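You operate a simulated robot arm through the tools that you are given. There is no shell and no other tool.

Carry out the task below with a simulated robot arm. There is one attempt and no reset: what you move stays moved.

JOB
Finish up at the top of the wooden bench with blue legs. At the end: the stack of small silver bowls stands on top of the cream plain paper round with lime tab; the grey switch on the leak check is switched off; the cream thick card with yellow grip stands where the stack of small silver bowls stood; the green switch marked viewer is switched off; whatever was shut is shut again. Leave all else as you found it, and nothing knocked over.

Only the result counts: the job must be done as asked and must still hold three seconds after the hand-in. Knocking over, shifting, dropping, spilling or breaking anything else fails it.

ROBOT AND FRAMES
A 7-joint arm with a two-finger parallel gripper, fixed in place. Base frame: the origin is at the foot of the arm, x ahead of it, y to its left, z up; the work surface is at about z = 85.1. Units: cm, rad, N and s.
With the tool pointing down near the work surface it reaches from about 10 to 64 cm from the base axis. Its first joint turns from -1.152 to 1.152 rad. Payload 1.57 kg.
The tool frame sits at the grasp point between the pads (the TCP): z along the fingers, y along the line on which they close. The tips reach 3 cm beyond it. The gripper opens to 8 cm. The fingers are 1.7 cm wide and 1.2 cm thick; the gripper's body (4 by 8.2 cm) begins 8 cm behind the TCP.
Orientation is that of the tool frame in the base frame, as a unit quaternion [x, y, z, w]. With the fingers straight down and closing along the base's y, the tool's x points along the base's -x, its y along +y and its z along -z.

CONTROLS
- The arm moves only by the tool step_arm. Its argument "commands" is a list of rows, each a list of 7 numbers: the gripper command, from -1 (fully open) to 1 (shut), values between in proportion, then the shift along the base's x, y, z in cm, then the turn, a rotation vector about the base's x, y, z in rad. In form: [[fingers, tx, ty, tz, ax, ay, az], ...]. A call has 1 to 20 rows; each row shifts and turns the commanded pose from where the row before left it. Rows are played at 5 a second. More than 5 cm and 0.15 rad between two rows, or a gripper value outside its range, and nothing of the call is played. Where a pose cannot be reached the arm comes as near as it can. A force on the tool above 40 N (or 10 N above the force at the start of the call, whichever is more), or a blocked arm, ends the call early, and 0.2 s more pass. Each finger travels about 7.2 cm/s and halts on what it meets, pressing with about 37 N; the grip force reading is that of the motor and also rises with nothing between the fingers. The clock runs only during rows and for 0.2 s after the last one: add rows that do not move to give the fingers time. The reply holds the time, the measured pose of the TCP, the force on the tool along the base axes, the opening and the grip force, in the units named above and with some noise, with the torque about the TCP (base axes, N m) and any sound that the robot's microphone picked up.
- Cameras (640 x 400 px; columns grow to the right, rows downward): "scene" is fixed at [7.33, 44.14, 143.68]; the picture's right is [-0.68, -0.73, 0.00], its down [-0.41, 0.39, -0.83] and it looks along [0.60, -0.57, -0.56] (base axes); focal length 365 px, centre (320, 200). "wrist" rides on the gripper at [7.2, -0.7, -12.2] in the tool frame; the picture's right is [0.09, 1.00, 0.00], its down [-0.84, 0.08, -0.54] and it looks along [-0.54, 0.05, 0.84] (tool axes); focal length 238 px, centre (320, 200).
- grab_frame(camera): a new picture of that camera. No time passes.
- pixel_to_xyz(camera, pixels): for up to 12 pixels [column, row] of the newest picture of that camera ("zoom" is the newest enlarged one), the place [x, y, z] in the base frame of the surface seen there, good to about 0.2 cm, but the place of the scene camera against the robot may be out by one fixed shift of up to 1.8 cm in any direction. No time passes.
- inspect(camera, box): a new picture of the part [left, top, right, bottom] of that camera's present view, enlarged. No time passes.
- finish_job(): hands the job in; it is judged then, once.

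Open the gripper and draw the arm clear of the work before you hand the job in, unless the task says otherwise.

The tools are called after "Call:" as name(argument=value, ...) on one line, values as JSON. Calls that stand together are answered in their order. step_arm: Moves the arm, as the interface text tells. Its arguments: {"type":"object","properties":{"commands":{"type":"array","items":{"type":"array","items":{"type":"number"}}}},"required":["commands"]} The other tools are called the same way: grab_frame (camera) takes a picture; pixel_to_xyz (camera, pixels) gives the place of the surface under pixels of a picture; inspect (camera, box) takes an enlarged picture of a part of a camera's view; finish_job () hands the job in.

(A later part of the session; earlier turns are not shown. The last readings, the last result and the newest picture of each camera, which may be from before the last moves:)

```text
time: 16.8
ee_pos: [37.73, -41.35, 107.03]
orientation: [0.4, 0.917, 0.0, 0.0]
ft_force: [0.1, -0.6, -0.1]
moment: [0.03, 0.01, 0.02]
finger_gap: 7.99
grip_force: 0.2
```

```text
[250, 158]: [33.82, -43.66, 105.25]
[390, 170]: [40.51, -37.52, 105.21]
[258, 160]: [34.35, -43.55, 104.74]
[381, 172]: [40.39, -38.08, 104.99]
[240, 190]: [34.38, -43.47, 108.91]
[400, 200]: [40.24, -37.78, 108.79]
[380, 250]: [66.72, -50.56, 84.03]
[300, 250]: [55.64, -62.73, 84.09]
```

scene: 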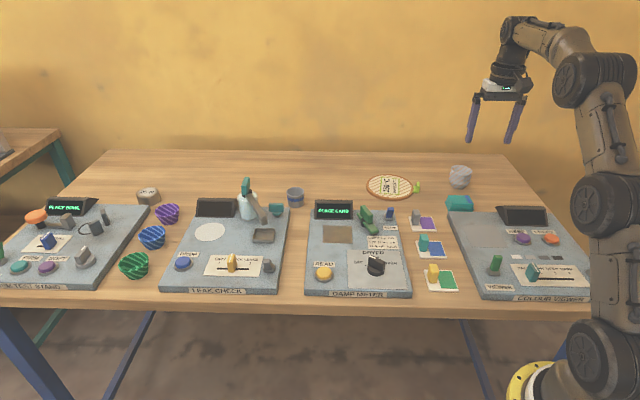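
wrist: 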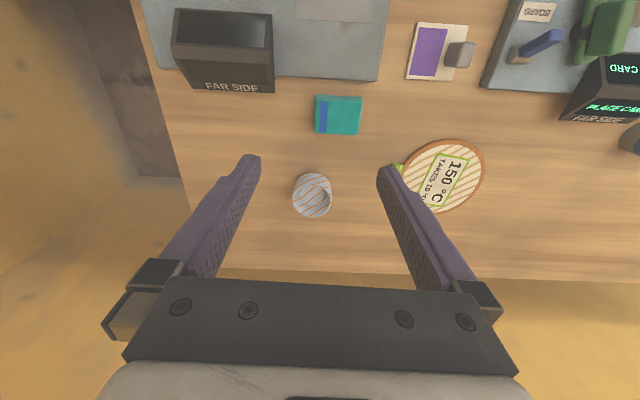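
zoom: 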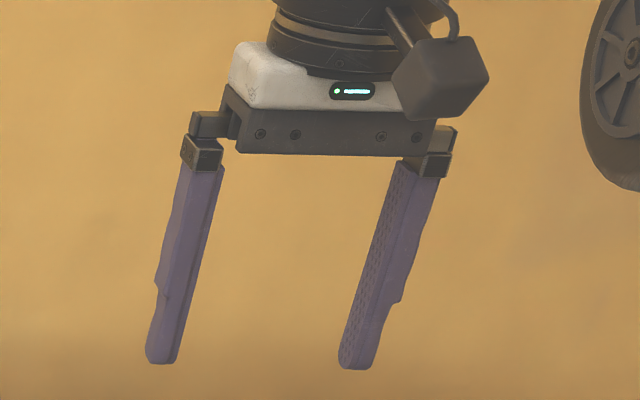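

Wrist readings match the fingertips, so the bench top is about z=84.0 in the robot frame and the scene camera reads about 1.1 high. Now I measure the bowl rim points exactly.

Call:
inspect(camera="wrist", box=[278, 165, 348, 225])

Call:
pixel_to_xyz(camera="zoom", pixels=[[186, 235], [438, 235], [300, 131], [313, 344], [215, 160], [415, 165], [210, 315], [415, 310], [310, 60], [200, 120], [430, 130], [310, 190]])

```text
6.67 times, centred on (313, 195) of wrist
```

zoom: 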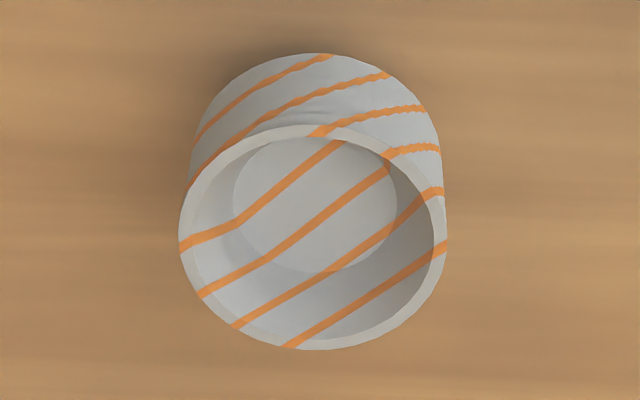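

```text
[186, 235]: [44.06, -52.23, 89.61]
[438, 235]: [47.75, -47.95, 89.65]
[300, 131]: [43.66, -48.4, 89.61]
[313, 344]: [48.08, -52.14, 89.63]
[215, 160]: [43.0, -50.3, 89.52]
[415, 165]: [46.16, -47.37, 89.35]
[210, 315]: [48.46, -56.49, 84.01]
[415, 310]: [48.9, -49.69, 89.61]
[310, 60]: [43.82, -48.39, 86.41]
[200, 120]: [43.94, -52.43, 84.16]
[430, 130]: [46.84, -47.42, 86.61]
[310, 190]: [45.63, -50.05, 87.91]
```

The rim circle is centred at about [45.9, -50.1], diameter 5.9, top z=89.6; radius from base 68 cm, so I need to tilt the tool outward. I move above the bowls with open fingers and a 0.3 rad tilt, staying at z≈99.

Call:
step_arm(commands=[[-1, 1.618, -1.816, -1.62, -0.0736, -0.0678, 0], [-1, 1.618, -1.816, -1.62, -0.0736, -0.0678, 0], [-1, 1.618, -1.816, -1.62, -0.0736, -0.0678, 0], [-1, 1.618, -1.816, -1.62, 0, 0, 0], [-1, 1.618, -1.816, -1.62, 0, 0, 0], [-1, 0, 0, 0, 0, 0, 0], [-1, 0, 0, 0, 0, 0, 0]])

Call:
grab_frame(camera="wrist")

Call:
grab_frame(camera="scene")

```text
time: 18.4
ee_pos: [45.65, -50.36, 98.89]
orientation: [0.394, 0.907, -0.06, 0.137]
ft_force: [-0.9, 1.1, -1.1]
moment: [0.0, -0.02, -0.03]
finger_gap: 8.0
grip_force: 0.1
```

```text
taken
```

wrist: 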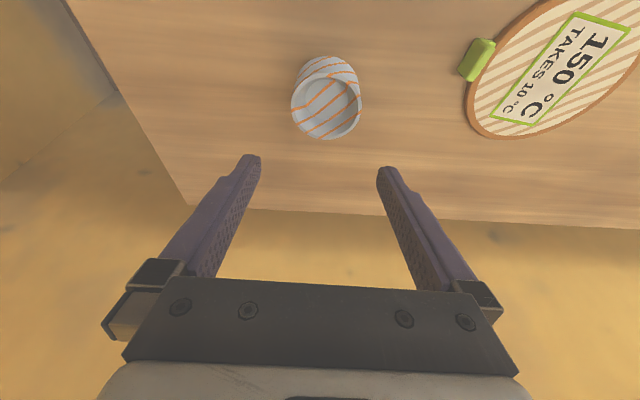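

```text
taken
```

scene: 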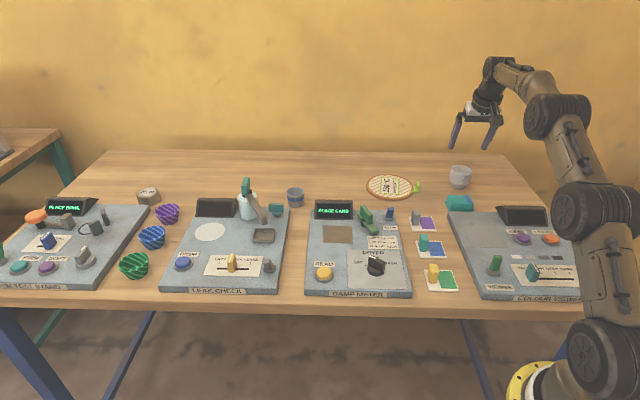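

Reached with tilt 0.3; the bowls show at (326,98). I re-measure the rim from here to refine the centre before descending.

Call:
inspect(camera="wrist", box=[276, 48, 376, 148])

Call:
pixel_to_xyz(camera="wrist", pixels=[[293, 107], [358, 100], [320, 80], [330, 137], [300, 88], [352, 123], [300, 126], [347, 83], [325, 57], [312, 72], [345, 70], [250, 100]])

```text
4.00 times, centred on (326, 98) of wrist
```

zoom: 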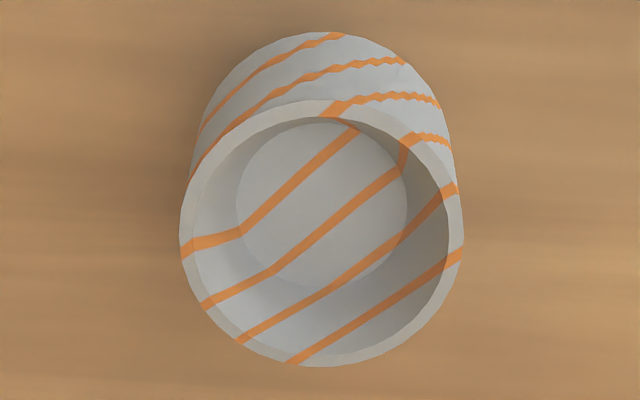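

```text
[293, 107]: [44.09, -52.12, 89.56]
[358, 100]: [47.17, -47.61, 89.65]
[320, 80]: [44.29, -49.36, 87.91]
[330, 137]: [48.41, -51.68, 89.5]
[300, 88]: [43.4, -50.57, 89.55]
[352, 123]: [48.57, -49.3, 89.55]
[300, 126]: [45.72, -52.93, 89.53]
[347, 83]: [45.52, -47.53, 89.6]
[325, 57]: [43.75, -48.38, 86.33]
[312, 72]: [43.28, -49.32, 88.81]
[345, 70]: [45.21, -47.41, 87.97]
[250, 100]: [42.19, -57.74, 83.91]
```

The centre reads [46.0, -50.2]. I descend to just above rim height with the fingers straddling it, then check.

Call:
step_arm(commands=[[-1, 0.1, 0, -2.5, 0, 0, 0], [-1, 0, 0, -2.0, 0, 0, 0], [-1, 0, 0, -1.2, 0, 0, 0], [-1, 0, 0, 0, 0, 0, 0], [-1, 0, 0, 0, 0, 0, 0]])

Call:
grab_frame(camera="wrist")

Call:
inspect(camera="scene", box=[420, 100, 520, 220])

```text
time: 19.6
ee_pos: [46.17, -50.31, 93.2]
orientation: [0.395, 0.907, -0.06, 0.137]
ft_force: [0.1, 0.7, -0.2]
moment: [0.0, 0.01, -0.04]
finger_gap: 8.01
grip_force: 0.2
```

```text
taken
```

wrist: 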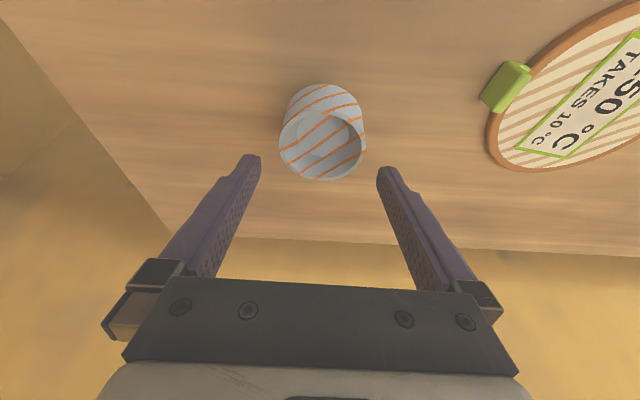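

```text
3.33 times, centred on (470, 160) of scene
```

zoom: 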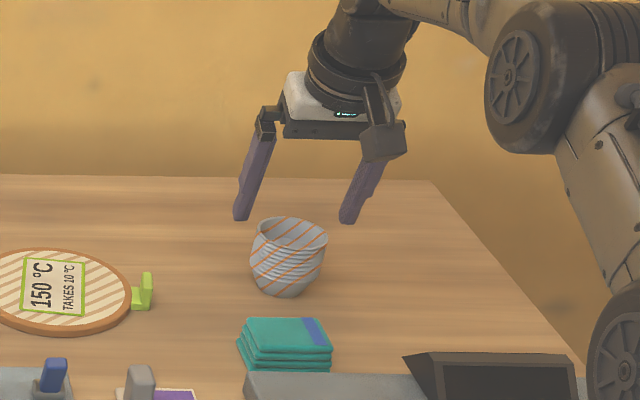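

Fingers straddle the stack evenly (bowl centre column 322, fingers at 255/383). I go down to TCP z≈88.3 without closing yet.

Call:
step_arm(commands=[[-1, 0, 0, -1.5, 0, 0, 0], [-1, 0, 0, -1.5, 0, 0, 0], [-1, 0, 0, -1.0, 0, 0, 0], [-1, 0, 0, -1.0, 0, 0, 0], [-1, 0, 0, 0, 0, 0, 0]])

Call:
grab_frame(camera="wrist")

Call:
inspect(camera="scene", box=[420, 120, 500, 220])

```text
time: 20.8
ee_pos: [46.2, -50.36, 88.15]
orientation: [0.395, 0.906, -0.061, 0.137]
ft_force: [0.3, -0.9, 0.0]
moment: [0.01, 0.02, 0.02]
finger_gap: 8.03
grip_force: 0.0
```

```text
taken
```

wrist: 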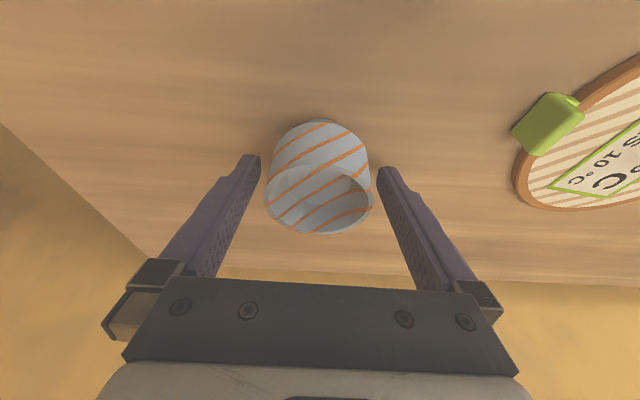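

```text
4.00 times, centred on (460, 170) of scene
```

zoom: 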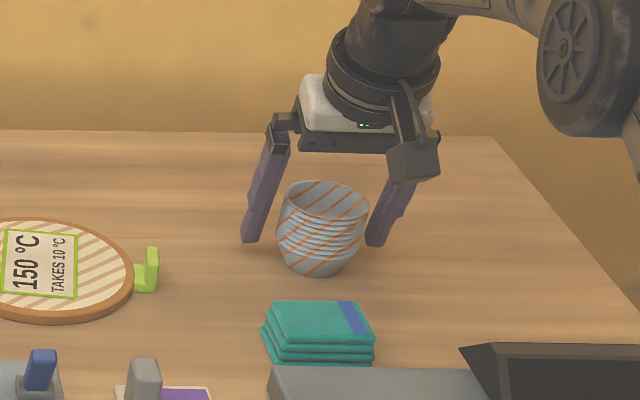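

The fingers flank the stack with the tips just above the bench. I close gradually while watching opening and grip force.

Call:
step_arm(commands=[[-0.6, 0, 0, 0, 0, 0, 0], [-0.45, 0, 0, 0, 0, 0, 0], [-0.35, 0, 0, 0, 0, 0, 0], [-0.35, 0, 0, 0, 0, 0, 0]])

Call:
grab_frame(camera="wrist")

```text
time: 21.8
ee_pos: [46.21, -50.36, 88.2]
orientation: [0.395, 0.906, -0.061, 0.138]
ft_force: [-0.1, -0.9, 0.1]
moment: [0.0, 0.01, -0.02]
finger_gap: 5.7
grip_force: 36.9
```

```text
taken
```

wrist: 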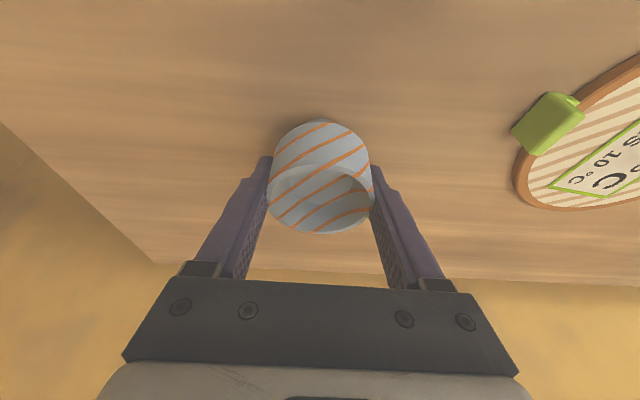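

Gripped at 5.7 cm with 37 N. I lift slowly and check that the stack comes along upright.

Call:
step_arm(commands=[[-0.3, 0, 0, 0.5, 0, 0, 0], [-0.3, 0, 0, 0.5, 0, 0, 0], [-0.3, 0, 0, 1.0, 0, 0, 0], [-0.3, 0, 0, 1.0, 0, 0, 0], [-0.3, 0, 0, 0, 0, 0, 0]])

Call:
grab_frame(camera="wrist")

Call:
inspect(camera="scene", box=[420, 120, 500, 220])

```text
time: 23.0
ee_pos: [46.06, -50.53, 91.13]
orientation: [0.396, 0.906, -0.061, 0.137]
ft_force: [-0.5, 0.0, -2.1]
moment: [-0.02, 0.01, 0.03]
finger_gap: 5.69
grip_force: 37.3
```

```text
taken
```

wrist: 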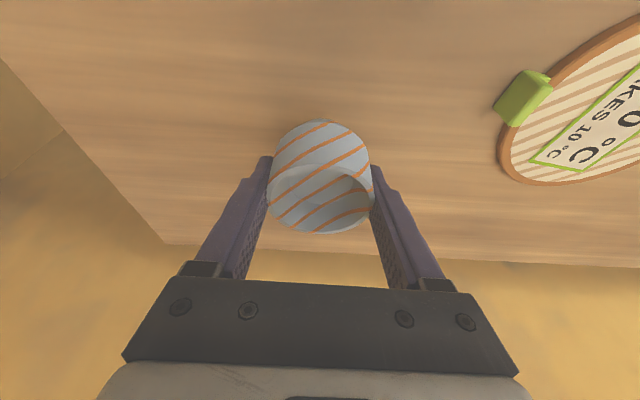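

```text
4.00 times, centred on (460, 170) of scene
```

zoom: 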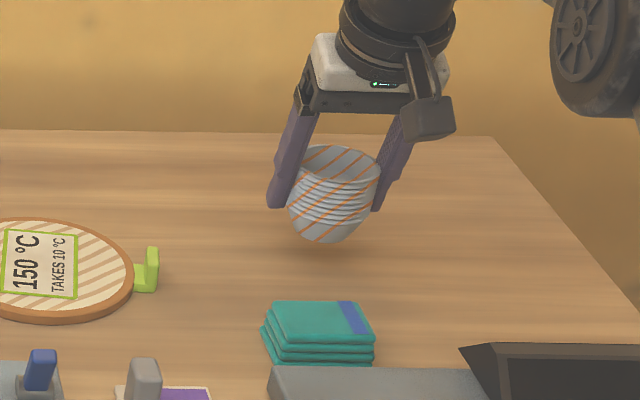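

The stack is held firm and upright. I raise it further and swing partway toward the round, turning the tool with it.

Call:
step_arm(commands=[[-0.3, 0, 0, 2.5, 0, 0, 0], [-0.3, 0, 0, 2.5, 0, 0, 0], [-0.3, 1.7, 1.84, 0, 0, 0, 0.037], [-0.3, 1.7, 1.84, 0, 0, 0, 0.037], [-0.3, 1.7, 1.84, 0, 0, 0, 0.037], [-0.3, 1.7, 1.84, 0, 0, 0, 0.037], [-0.3, 0, 0, 0, 0, 0, 0]])

Call:
grab_frame(camera="wrist")

Call:
grab_frame(camera="scene")

```text
time: 24.6
ee_pos: [53.16, -42.98, 96.11]
orientation: [0.327, 0.933, -0.05, 0.141]
ft_force: [0.4, -1.2, -0.6]
moment: [-0.04, -0.02, 0.01]
finger_gap: 5.63
grip_force: 37.4
```

```text
taken
```

wrist: 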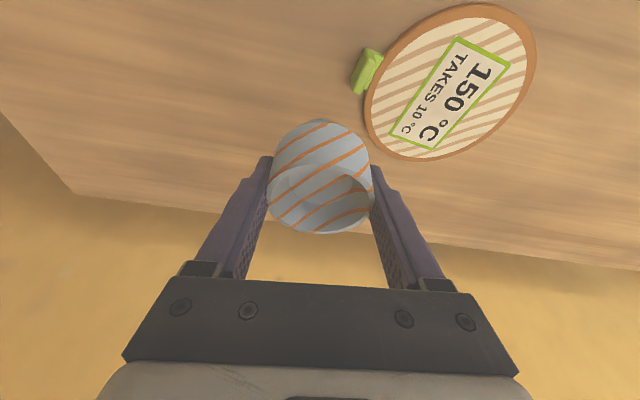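

```text
taken
```

scene: 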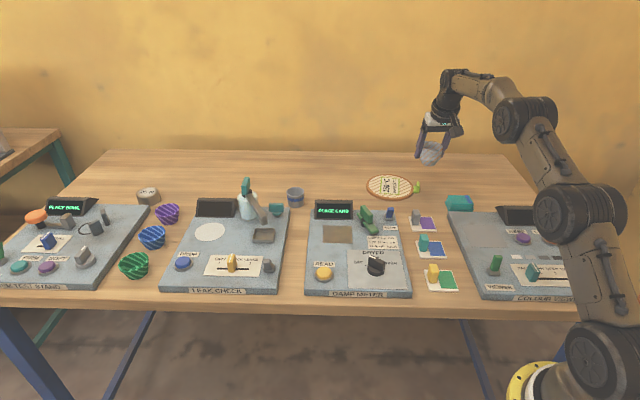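

The whole round is visible in the wrist view, roughly from (366,110) to (535,50). I measure points along its edge.

Call:
inspect(camera="wrist", box=[340, 0, 550, 170])

Call:
pixel_to_xyz(camera="wrist", pixels=[[372, 118], [532, 45], [470, 8], [425, 157], [400, 45], [510, 115], [520, 17], [380, 150], [388, 148], [450, 85], [430, 22], [465, 152]])

```text
2.35 times, centred on (445, 85) of wrist
```

zoom: 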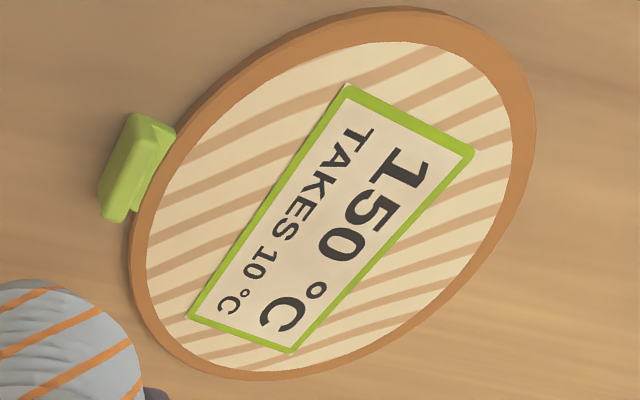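

```text
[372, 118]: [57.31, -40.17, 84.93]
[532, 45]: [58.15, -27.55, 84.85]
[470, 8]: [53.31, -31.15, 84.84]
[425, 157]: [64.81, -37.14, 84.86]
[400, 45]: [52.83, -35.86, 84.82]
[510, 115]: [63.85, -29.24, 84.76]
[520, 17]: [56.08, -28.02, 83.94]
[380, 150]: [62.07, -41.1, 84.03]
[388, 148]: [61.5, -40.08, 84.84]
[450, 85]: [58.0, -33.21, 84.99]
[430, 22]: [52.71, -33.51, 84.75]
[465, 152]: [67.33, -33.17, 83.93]
```

The round fits a circle centred at [59.2, -33.9], radius 6.5, top z≈84.9. I swing the bowls above its centre, still at height.

Call:
step_arm(commands=[[-0.3, 1.6075, 2.2225, 0, 0, 0, 0.0383], [-0.3, 1.6075, 2.2225, 0, 0, 0, 0.0383], [-0.3, 1.6075, 2.2225, 0, 0, 0, 0.0383], [-0.3, 1.6075, 2.2225, 0, 0, 0, 0.0383], [-0.3, 0, 0, -2, 0, 0, 0], [-0.3, 0, 0, 0, 0, 0, 0], [-0.3, 0, 0, 0, 0, 0, 0]])

Call:
grab_frame(camera="wrist")

Call:
inspect(camera="scene", box=[340, 120, 480, 220])

```text
time: 26.2
ee_pos: [59.38, -34.2, 94.12]
orientation: [0.255, 0.955, -0.039, 0.144]
ft_force: [0.5, 0.1, -1.4]
moment: [-0.01, 0.0, -0.03]
finger_gap: 5.68
grip_force: 37.1
```

```text
taken
```

wrist: 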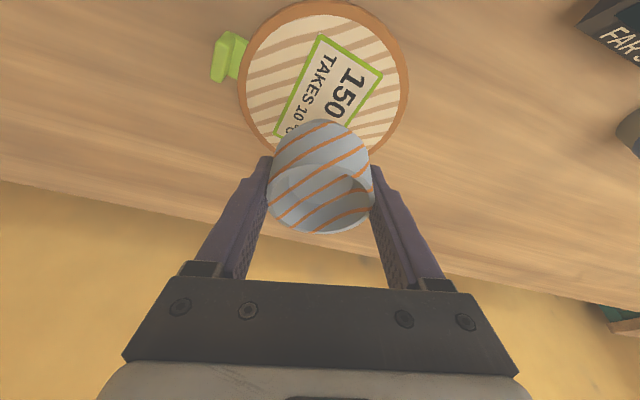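

```text
4.00 times, centred on (410, 170) of scene
```

zoom: 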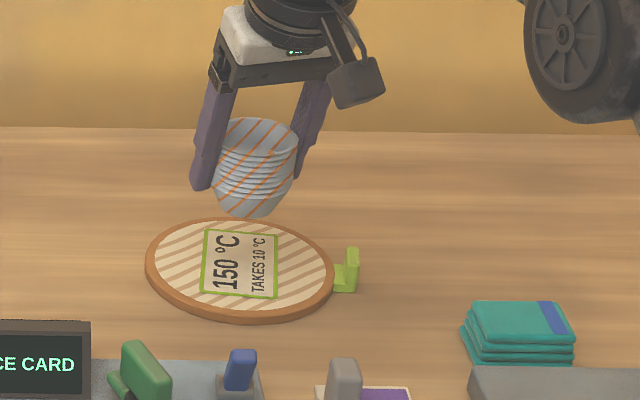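

The stack hangs over the middle of the round. I lower it to just above contact.

Call:
step_arm(commands=[[-0.3, 0, 0, -1.5, 0, 0, 0], [-0.3, 0, 0, -1.5, 0, 0, 0], [-0.3, 0, 0, -1.0, 0, 0, 0], [-0.3, 0, 0, -0.5, 0, 0, 0], [-0.3, 0, 0, -0.2, 0, 0, 0], [-0.3, 0, 0, 0, 0, 0, 0]])

Call:
inspect(camera="scene", box=[340, 130, 460, 220])

Call:
grab_frame(camera="wrist")

```text
time: 27.6
ee_pos: [59.52, -34.16, 89.53]
orientation: [0.254, 0.956, -0.039, 0.144]
ft_force: [-0.3, 0.4, -1.0]
moment: [0.01, 0.02, 0.0]
finger_gap: 5.64
grip_force: 37.1
```

```text
4.44 times, centred on (400, 175) of scene
```

zoom: 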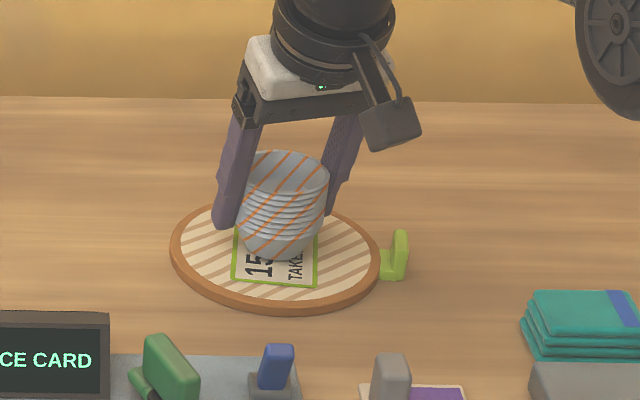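

```text
taken
```

wrist: 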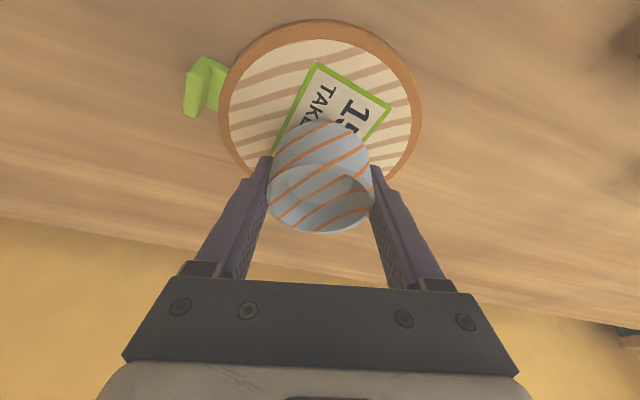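

Still hanging slightly (Fz ≈ -1 N). I lower in 0.1 cm steps looking for contact.

Call:
step_arm(commands=[[-0.3, 0, 0, -0.1, 0, 0, 0], [-0.3, 0, 0, -0.1, 0, 0, 0], [-0.3, 0, 0, -0.1, 0, 0, 0], [-0.3, 0, 0, 0, 0, 0, 0]])

```text
time: 28.6
ee_pos: [59.38, -34.26, 89.11]
orientation: [0.255, 0.955, -0.039, 0.144]
ft_force: [0.0, -0.7, -0.8]
moment: [-0.01, 0.03, -0.02]
finger_gap: 5.69
grip_force: 37.5
```

No contact yet; a little lower.

Call:
step_arm(commands=[[-0.3, 0, 0, -0.1, 0, 0, 0], [-0.3, 0, 0, 0, 0, 0, 0]])

Call:
inspect(camera="scene", box=[360, 150, 430, 210])

```text
time: 29.2
ee_pos: [59.27, -34.22, 89.17]
orientation: [0.254, 0.956, -0.039, 0.144]
ft_force: [-0.2, 0.1, -0.6]
moment: [0.02, -0.01, -0.03]
finger_gap: 5.68
grip_force: 37.0
```

```text
6.67 times, centred on (395, 180) of scene
```

zoom: 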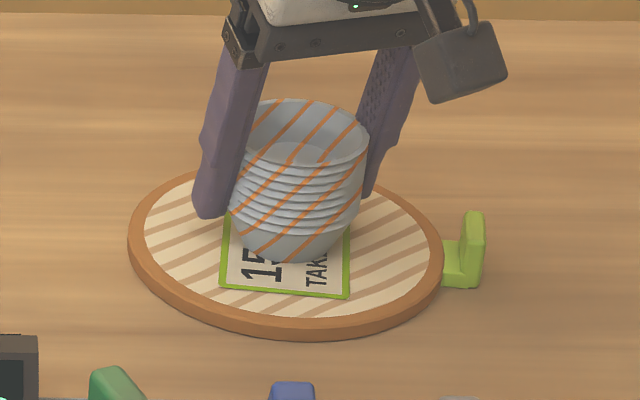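

Readings are near noise; I lower a few more 0.1 cm steps one at a time.

Call:
step_arm(commands=[[-0.3, 0, 0, -0.1, 0, 0, 0], [-0.3, 0, 0, 0, 0, 0, 0]])

Call:
step_arm(commands=[[-0.3, 0, 0, -0.1, 0, 0, 0], [-0.3, 0, 0, 0, 0, 0, 0]])

```text
time: 29.8
ee_pos: [59.48, -34.12, 89.13]
orientation: [0.255, 0.955, -0.039, 0.145]
ft_force: [-0.8, -0.7, 1.4]
moment: [0.02, 0.03, 0.02]
finger_gap: 5.66
grip_force: 37.3
```

```text
time: 30.4
ee_pos: [59.36, -34.07, 89.07]
orientation: [0.254, 0.955, -0.04, 0.146]
ft_force: [1.6, -1.5, 5.8]
moment: [0.0, -0.03, 0.0]
finger_gap: 5.68
grip_force: 37.0
```

Contact confirmed (Fz=5.8 N). I open the fingers gradually and hold, then look.

Call:
step_arm(commands=[[-0.3, 0, 0, 0.1, 0, 0, 0], [-0.45, 0, 0, 0, 0, 0, 0], [-0.6, 0, 0, 0, 0, 0, 0], [-0.8, 0, 0, 0, 0, 0, 0], [-1, 0, 0, 0, 0, 0, 0], [-1, 0, 0, 0, 0, 0, 0]])

Call:
grab_frame(camera="wrist")

Call:
inspect(camera="scene", box=[360, 150, 430, 210])

```text
time: 31.8
ee_pos: [59.24, -34.16, 89.07]
orientation: [0.255, 0.955, -0.039, 0.144]
ft_force: [-0.3, 0.3, 0.5]
moment: [-0.01, 0.0, -0.04]
finger_gap: 8.02
grip_force: 0.0
```

```text
taken
```

wrist: 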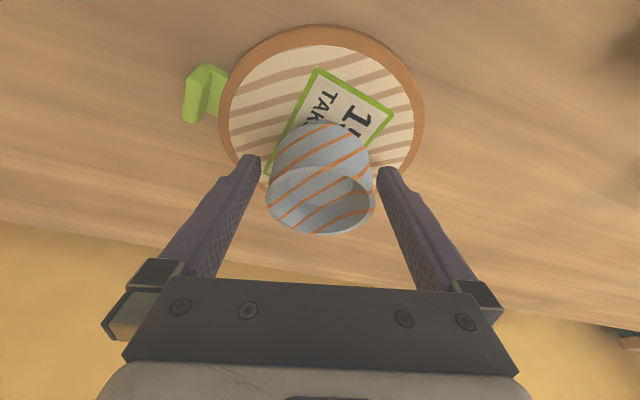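

```text
6.67 times, centred on (395, 180) of scene
```

zoom: 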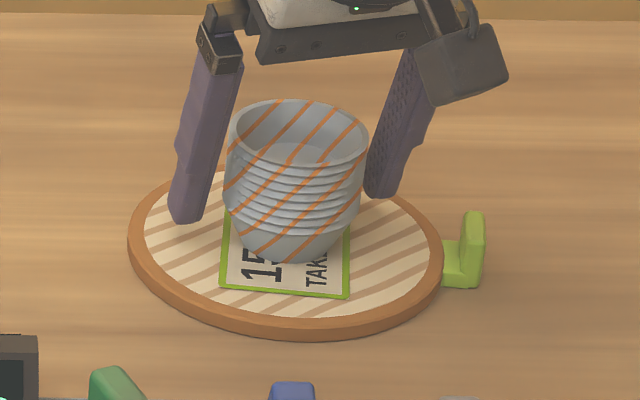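

The stack stands near the middle of the round and is released. I rise straight up clear of it and check.

Call:
step_arm(commands=[[-1, 0, 0, 1.0, 0, 0, 0], [-1, 0, 0, 2.0, 0, 0, 0], [-1, 0, 0, 3.0, 0, 0, 0], [-1, 0, 0, 4.0, 0, 0, 0], [-1, 0, 0, 3.0, 0, 0, 0], [-1, 0, 0, 0, 0, 0, 0]])

Call:
grab_frame(camera="wrist")

Call:
inspect(camera="scene", box=[360, 150, 430, 210])

```text
time: 33.2
ee_pos: [59.56, -34.37, 102.32]
orientation: [0.255, 0.955, -0.039, 0.145]
ft_force: [0.2, -0.3, -0.1]
moment: [-0.01, -0.02, 0.01]
finger_gap: 8.0
grip_force: 0.0
```

```text
taken
```

wrist: 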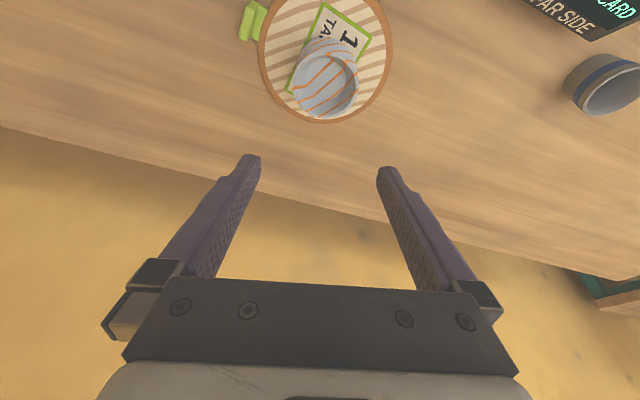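

```text
6.67 times, centred on (395, 180) of scene
```

zoom: 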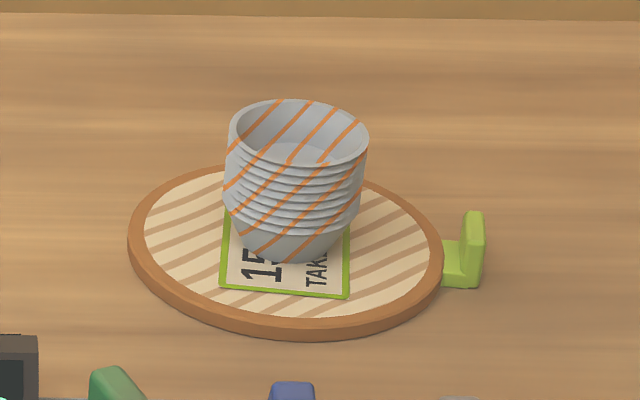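

Bowls stand well on the round. I now move back toward the card, untilting and turning the tool back to the station alignment, to look at the card with the wrist camera.

Call:
step_arm(commands=[[-1, -1, 0.8, 1, 0.0373, 0.065, 0], [-1, -3.5, 2.75, 0.5, 0.0373, 0.065, 0], [-1, -3.5, 2.75, 0, 0.0373, 0.065, 0], [-1, -3.5, 2.75, 0, 0.0373, 0.065, 0], [-1, -3.5, 2.75, 0, 0, 0, -0.0753], [-1, -3.5, 2.75, 0, 0, 0, -0.0753], [-1, -3.5, 2.75, 0, 0, 0, -0.0753], [-1, -3.5, 2.75, 0, 0, 0, -0.0753], [-1, -3.5, 2.75, 0, 0, 0, 0], [-1, -3.5, 2.75, 0, 0, 0, 0], [-1, -3.5, 2.75, 0, 0, 0, 0], [-1, -2.5, 2, 0, 0, 0, 0], [-1, 0, 0, 0, 0, 0, 0]])

Call:
grab_frame(camera="wrist")

Call:
grab_frame(camera="scene")

```text
time: 36.0
ee_pos: [42.95, -15.07, 102.57]
orientation: [0.399, 0.917, 0.0, 0.0]
ft_force: [-0.6, -0.3, 0.2]
moment: [0.0, -0.02, 0.01]
finger_gap: 7.98
grip_force: 0.1
out of reach, approached as far as the arm can: row 2, 3, 4, 5, 6, 7, 8
```

```text
taken
```

wrist: 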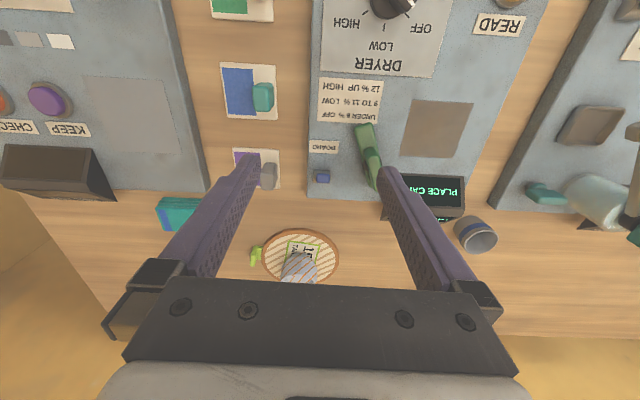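

```text
taken
```

scene: 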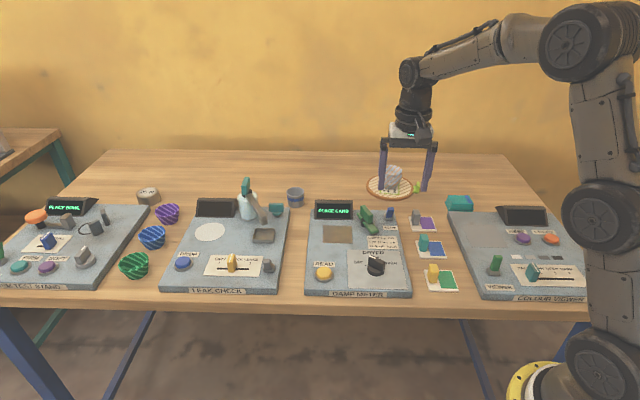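

Some rows were at the reach limit but the arm is safe at [43, -15, 102.6], upright and aligned. I continue toward the card viewpoint.

Call:
step_arm(commands=[[-1, -3.5, 1.75, 0, 0, 0, 0], [-1, -3.5, 1.75, 0, 0, 0, 0], [-1, -3.5, 1.75, 0, 0, 0, 0], [-1, -3.5, 1.75, 0, 0, 0, 0], [-1, -3.5, 1.75, 0, 0, 0, 0], [-1, -3.0, 1.5, 0, 0, 0, 0], [-1, 0, 0, 0, 0, 0, 0]])

Call:
grab_frame(camera="wrist")

Call:
inspect(camera="scene", box=[360, 150, 460, 220])

```text
time: 37.6
ee_pos: [22.24, -4.73, 102.38]
orientation: [0.399, 0.917, -0.001, 0.0]
ft_force: [-0.5, 0.6, -1.0]
moment: [0.0, 0.01, -0.01]
finger_gap: 8.02
grip_force: 0.1
```

```text
taken
```

wrist: 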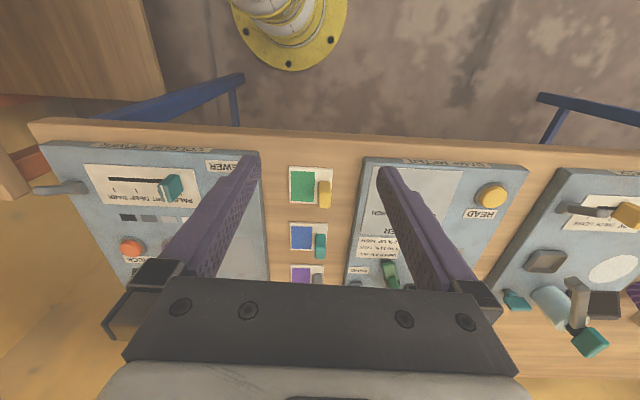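

```text
5.71 times, centred on (410, 185) of scene
```

zoom: 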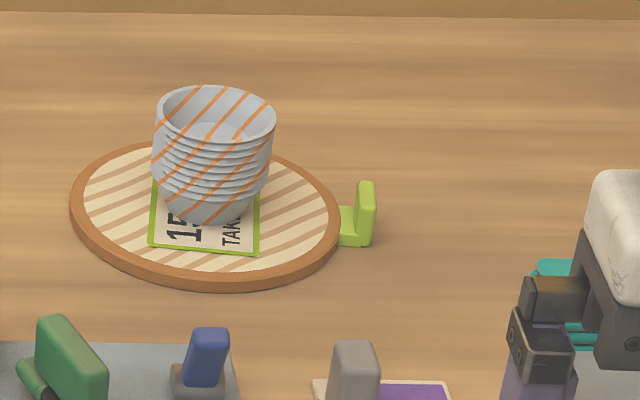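

The card with the yellow grip is at (311,190) in the wrist view. I enlarge it and measure its corners and grip.

Call:
inspect(camera="wrist", box=[276, 158, 346, 218])

Call:
pixel_to_xyz(camera="zoom", pixels=[[120, 75], [400, 75], [125, 320], [410, 330], [360, 190], [370, 250], [385, 300], [350, 150], [410, 180], [350, 300], [250, 200], [60, 200]])

```text
6.67 times, centred on (311, 188) of wrist
```

zoom: 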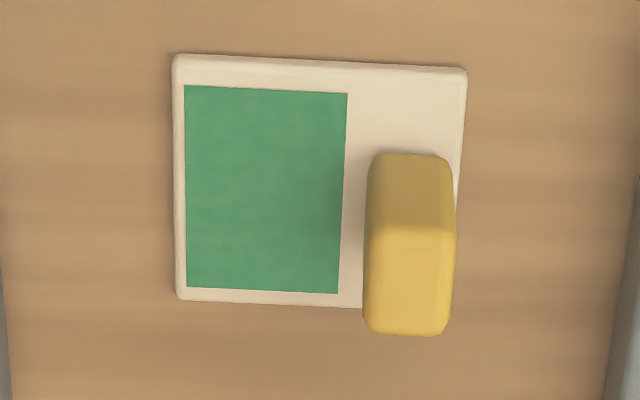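

```text
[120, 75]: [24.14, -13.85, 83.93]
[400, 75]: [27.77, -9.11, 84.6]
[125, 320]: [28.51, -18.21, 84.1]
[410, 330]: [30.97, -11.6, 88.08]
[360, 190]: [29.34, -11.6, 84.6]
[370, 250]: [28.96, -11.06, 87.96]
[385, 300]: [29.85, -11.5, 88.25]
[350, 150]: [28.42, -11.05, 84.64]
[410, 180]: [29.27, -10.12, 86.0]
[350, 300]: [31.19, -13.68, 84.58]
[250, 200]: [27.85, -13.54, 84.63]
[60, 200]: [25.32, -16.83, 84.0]
```

Call:
pixel_to_xyz(camera="zoom", pixels=[[180, 63], [458, 76], [185, 290], [375, 238], [447, 236], [372, 325], [440, 327], [408, 280], [385, 165], [440, 168], [410, 200], [340, 290]])

```text
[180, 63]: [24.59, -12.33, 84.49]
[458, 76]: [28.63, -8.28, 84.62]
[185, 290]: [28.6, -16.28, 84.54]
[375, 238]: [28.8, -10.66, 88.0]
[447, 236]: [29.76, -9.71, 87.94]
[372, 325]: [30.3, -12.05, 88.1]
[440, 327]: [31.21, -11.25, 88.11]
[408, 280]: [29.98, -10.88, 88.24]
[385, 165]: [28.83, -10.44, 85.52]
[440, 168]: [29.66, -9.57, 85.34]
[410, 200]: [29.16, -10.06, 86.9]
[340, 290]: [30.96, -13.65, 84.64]
```

Card centre ≈ [28.6, -12.3], aligned at 45°; grip centre ≈ [30.0, -10.9], 1.4×2.1 cm, top z=88.2. I check the damp meter edge nearby, then approach with the same 0.3 rad tilt and a 3.6 cm opening.

Call:
pixel_to_xyz(camera="zoom", pixels=[[632, 350], [632, 250], [636, 300], [5, 350], [590, 250]])

Call:
step_arm(commands=[[0.1, 1.5, -1.2, -1, 0, 0, 0.0367], [0.1, 2, -1.6, -1.5, -0.0707, -0.0707, 0], [0.1, 2, -1.6, -1.5, -0.0707, -0.0707, 0], [0.1, 2.26, -1.77, -1.5, -0.0707, -0.0707, 0], [0.1, 0, 0, 0, 0, 0, 0], [0.1, 0, 0, 0, 0, 0, 0]])

Call:
grab_frame(camera="wrist")

Call:
inspect(camera="scene", box=[390, 190, 490, 300])

```text
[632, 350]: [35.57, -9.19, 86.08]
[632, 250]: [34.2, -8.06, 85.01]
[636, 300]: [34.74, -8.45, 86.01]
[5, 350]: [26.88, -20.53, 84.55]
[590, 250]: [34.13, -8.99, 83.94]
```

```text
time: 39.0
ee_pos: [30.3, -10.86, 96.63]
orientation: [0.378, 0.914, -0.059, 0.137]
ft_force: [-0.6, 0.6, 0.0]
moment: [0.0, -0.02, 0.01]
finger_gap: 3.58
grip_force: 0.1
```

```text
taken
```

wrist: 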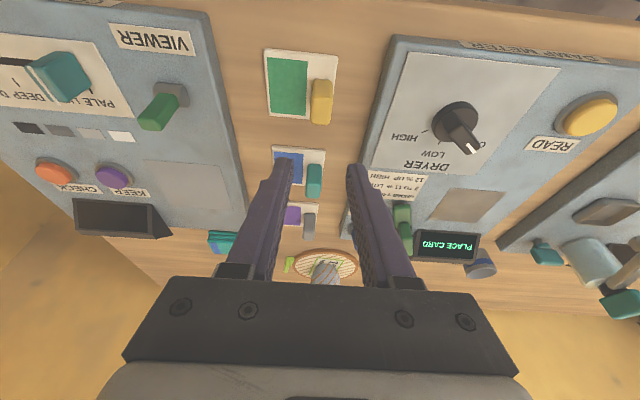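

```text
3.64 times, centred on (440, 245) of scene
```

zoom: 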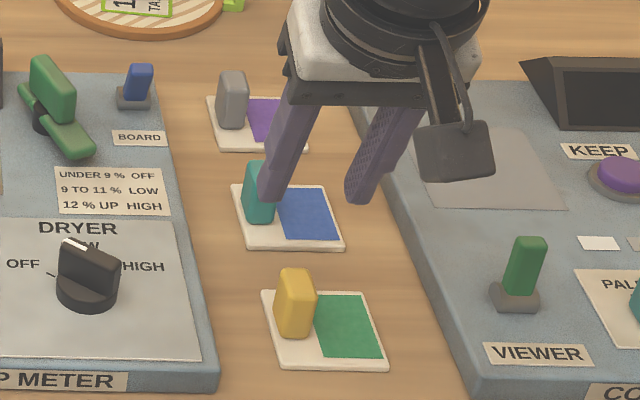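

The fingers are open 3.6 cm above; I re-measure the grip from this view to line up.

Call:
inspect(camera="wrist", box=[255, 40, 355, 130])

Call:
pixel_to_xyz(camera="wrist", pixels=[[314, 100], [330, 101], [314, 122], [329, 123], [321, 112], [322, 90], [316, 85], [331, 85], [269, 55], [336, 57], [273, 114], [140, 118]])

```text
4.44 times, centred on (305, 85) of wrist
```

zoom: 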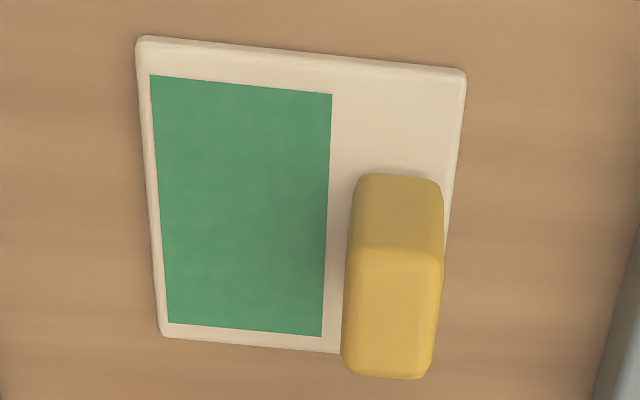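

```text
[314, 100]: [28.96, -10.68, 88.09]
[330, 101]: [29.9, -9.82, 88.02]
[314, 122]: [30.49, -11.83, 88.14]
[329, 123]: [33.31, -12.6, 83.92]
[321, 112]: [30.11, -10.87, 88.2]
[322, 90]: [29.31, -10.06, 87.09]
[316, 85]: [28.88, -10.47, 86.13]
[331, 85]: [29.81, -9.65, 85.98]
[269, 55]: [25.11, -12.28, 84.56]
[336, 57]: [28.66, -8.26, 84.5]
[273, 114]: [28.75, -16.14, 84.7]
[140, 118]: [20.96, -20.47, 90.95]
```

Grip top centre reads [30.05, -10.86]. I descend to just above the grip, correcting slightly.

Call:
step_arm(commands=[[0.1, -0.1, 0, -2.0, 0, 0, 0], [0.1, 0, 0, -2.0, 0, 0, 0], [0.1, 0, 0, -0.5, 0, 0, 0], [0.1, 0, 0, 0, 0, 0, 0]])

Call:
grab_frame(camera="wrist")

Call:
inspect(camera="scene", box=[390, 210, 480, 300])

```text
time: 40.0
ee_pos: [30.04, -10.86, 92.47]
orientation: [0.379, 0.913, -0.058, 0.139]
ft_force: [-0.7, -0.4, -0.5]
moment: [0.01, -0.01, 0.03]
finger_gap: 3.64
grip_force: 0.0
```

```text
taken
```

wrist: 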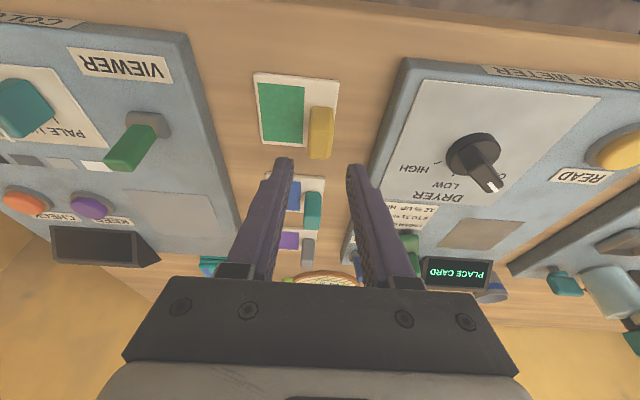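

```text
4.44 times, centred on (435, 255) of scene
```

zoom: 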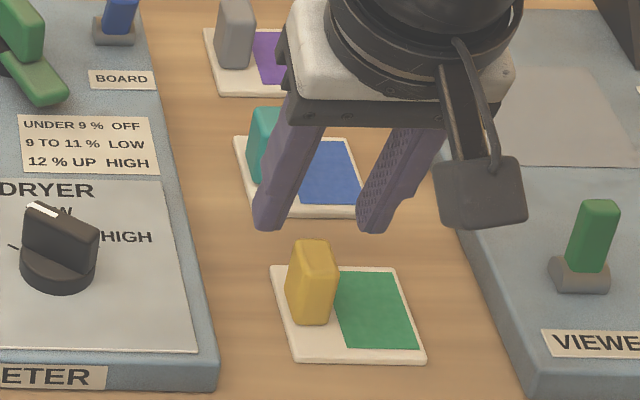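

The grip (column 320) is centred between the fingers (283/357). I go down to TCP z≈88.2.

Call:
step_arm(commands=[[0.1, 0, 0, -1.5, 0, 0, 0], [0.1, 0, 0, -1.5, 0, 0, 0], [0.1, 0, 0, -0.8, 0, 0, 0], [0.1, 0, 0, -0.3, 0, 0, 0], [0.1, 0, 0, 0, 0, 0, 0]])

Call:
grab_frame(camera="wrist")

Call:
inspect(camera="scene", box=[390, 210, 480, 300])

```text
time: 41.2
ee_pos: [30.21, -10.78, 88.23]
orientation: [0.379, 0.913, -0.058, 0.138]
ft_force: [0.7, 0.0, -0.2]
moment: [-0.01, -0.01, 0.0]
finger_gap: 3.59
grip_force: 0.1
```

```text
taken
```

wrist: 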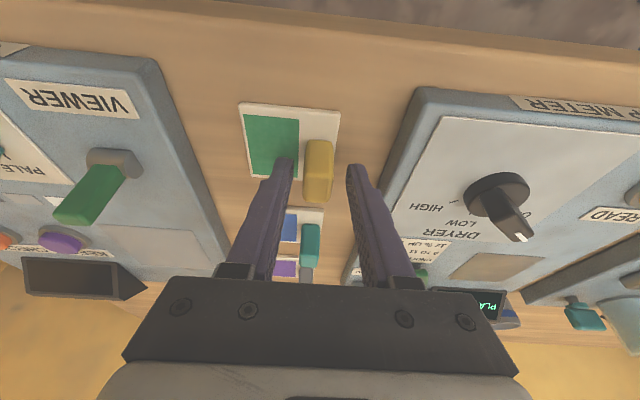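

```text
4.44 times, centred on (435, 255) of scene
```

zoom: 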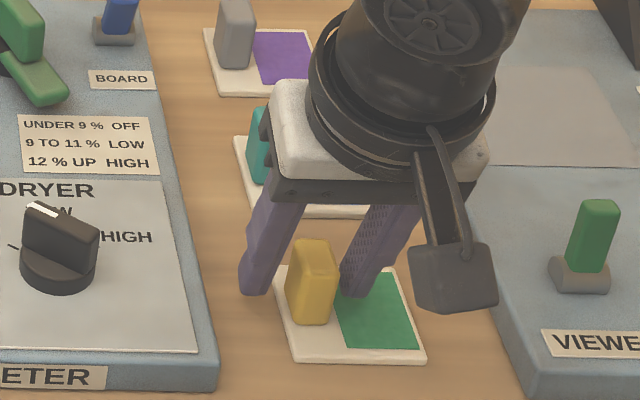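

Fingers are either side of the grip, but a bit outward of its middle given the tilt; I shift 0.55 cm inward, then close.

Call:
step_arm(commands=[[0.1, -0.39, 0.39, 0, 0, 0, 0], [0.1, 0, 0, 0, 0, 0, 0], [0.4, 0, 0, 0, 0, 0, 0], [0.6, 0, 0, 0, 0, 0, 0], [0.75, 0, 0, 0, 0, 0, 0], [0.75, 0, 0, 0, 0, 0, 0]])

Call:
grab_frame(camera="wrist")

Call:
inspect(camera="scene", box=[390, 210, 480, 300])

```text
time: 42.6
ee_pos: [29.76, -10.47, 88.09]
orientation: [0.379, 0.913, -0.059, 0.138]
ft_force: [0.4, -0.1, 0.0]
moment: [0.04, -0.06, 0.05]
finger_gap: 1.66
grip_force: 31.6
```

```text
taken
```

wrist: 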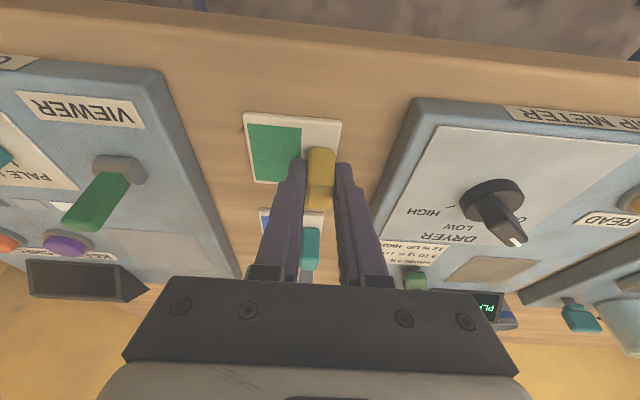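

```text
4.44 times, centred on (435, 255) of scene
```

zoom: 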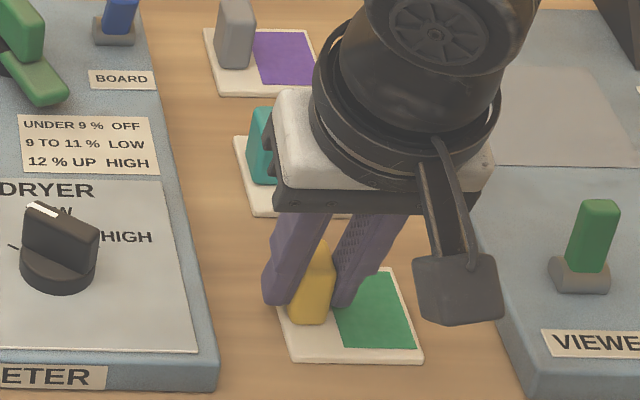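

Held at 1.66 cm. I tighten fully and lift slowly, checking that the card comes up flat.

Call:
step_arm(commands=[[1, 0, 0, 0, 0, 0, 0], [1, 0, 0, 0, 0, 0, 0], [1, 0, 0, 0.5, 0, 0, 0], [1, 0, 0, 1.0, 0, 0, 0], [1, 0, 0, 1.5, 0, 0, 0], [1, 0, 0, 0, 0, 0, 0]])

Call:
grab_frame(camera="wrist")

Call:
inspect(camera="scene", box=[390, 200, 480, 300])

```text
time: 44.0
ee_pos: [29.71, -10.44, 91.24]
orientation: [0.378, 0.914, -0.058, 0.137]
ft_force: [0.4, 0.0, 0.0]
moment: [0.01, 0.01, 0.0]
finger_gap: 1.67
grip_force: 32.1
```

```text
taken
```

wrist: 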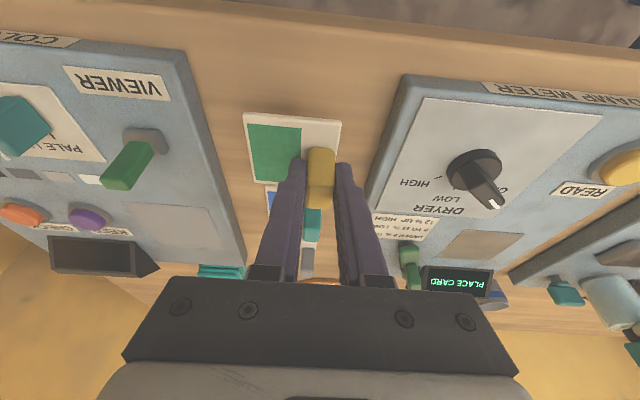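

```text
4.00 times, centred on (435, 250) of scene
```

zoom: 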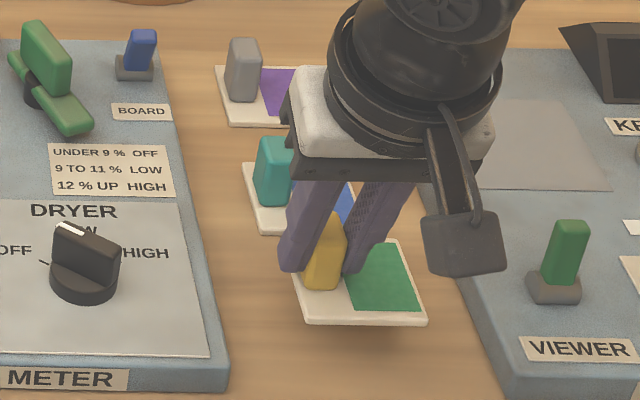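

The card is up and flat. I raise it further and carry it over to above the bowls' old place.

Call:
step_arm(commands=[[1, 0, 0, 2.5, 0, 0, 0], [1, 0, 0, 2.5, 0, 0, 0], [1, 0, 0, 2.0, 0, 0, 0], [1, 1.73, -3.79, 0, 0, 0, 0], [1, 1.73, -3.79, 0, 0, 0, 0], [1, 1.73, -3.79, 0, 0, 0, 0], [1, 1.73, -3.79, 0, 0, 0, 0], [1, 1.73, -3.79, 0, 0, 0, 0], [1, 1.73, -3.79, 0, 0, 0, 0], [1, 1.73, -3.79, 0, 0, 0, 0], [1, 1.73, -3.79, 0, 0, 0, 0], [1, 1.73, -3.79, 0, 0, 0, 0], [1, 1.73, -3.79, 0, 0, 0, 0], [1, 0, 0, 0, 0, 0, 0], [1, 0, 0, 0, 0, 0, 0]])

Call:
grab_frame(camera="wrist")

Call:
grab_frame(camera="scene")

```text
time: 47.2
ee_pos: [47.11, -48.68, 98.32]
orientation: [0.379, 0.913, -0.058, 0.137]
ft_force: [0.8, -0.3, 0.3]
moment: [-0.03, 0.02, -0.03]
finger_gap: 1.7
grip_force: 32.0
```

```text
taken
```

wrist: 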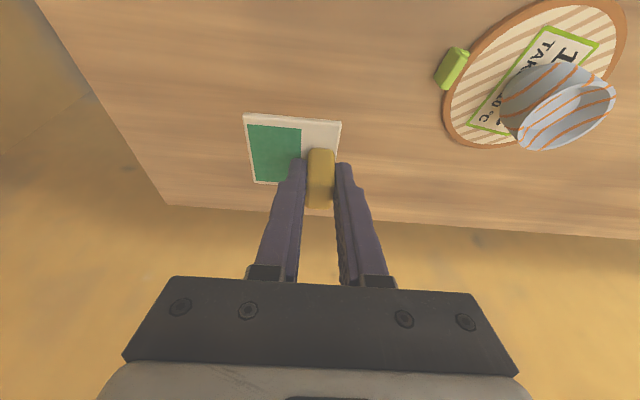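

```text
taken
```

scene: 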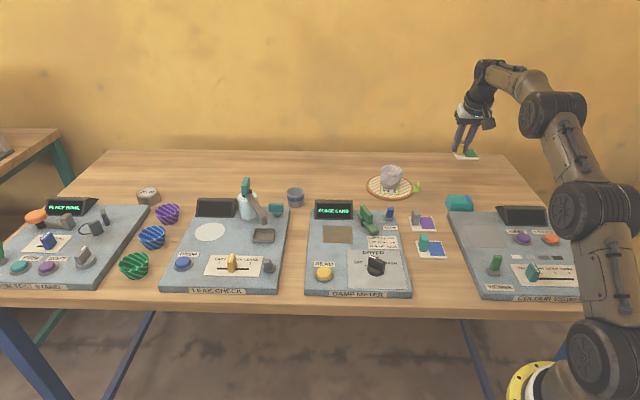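

The card hangs over the old bowl place. I measure the held card's corners to verify its centre.

Call:
inspect(camera="wrist", box=[235, 100, 355, 200])

Call:
pixel_to_xyz(camera="wrist", pixels=[[246, 118], [338, 125], [257, 181], [290, 120], [250, 150], [280, 140], [320, 160], [560, 120], [503, 100], [612, 92]])

```text
4.00 times, centred on (295, 150) of wrist
```

zoom: 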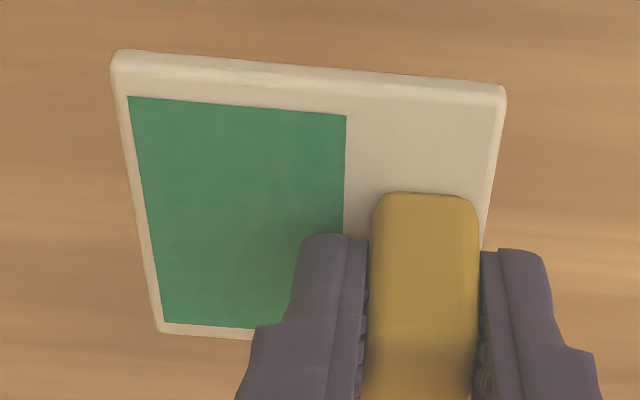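

```text
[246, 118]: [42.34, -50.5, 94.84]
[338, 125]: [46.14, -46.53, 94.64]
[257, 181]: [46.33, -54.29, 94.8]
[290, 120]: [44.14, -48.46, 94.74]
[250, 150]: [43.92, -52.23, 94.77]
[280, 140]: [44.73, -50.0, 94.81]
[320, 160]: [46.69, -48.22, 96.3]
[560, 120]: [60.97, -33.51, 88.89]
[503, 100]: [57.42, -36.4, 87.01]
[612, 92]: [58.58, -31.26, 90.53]
```

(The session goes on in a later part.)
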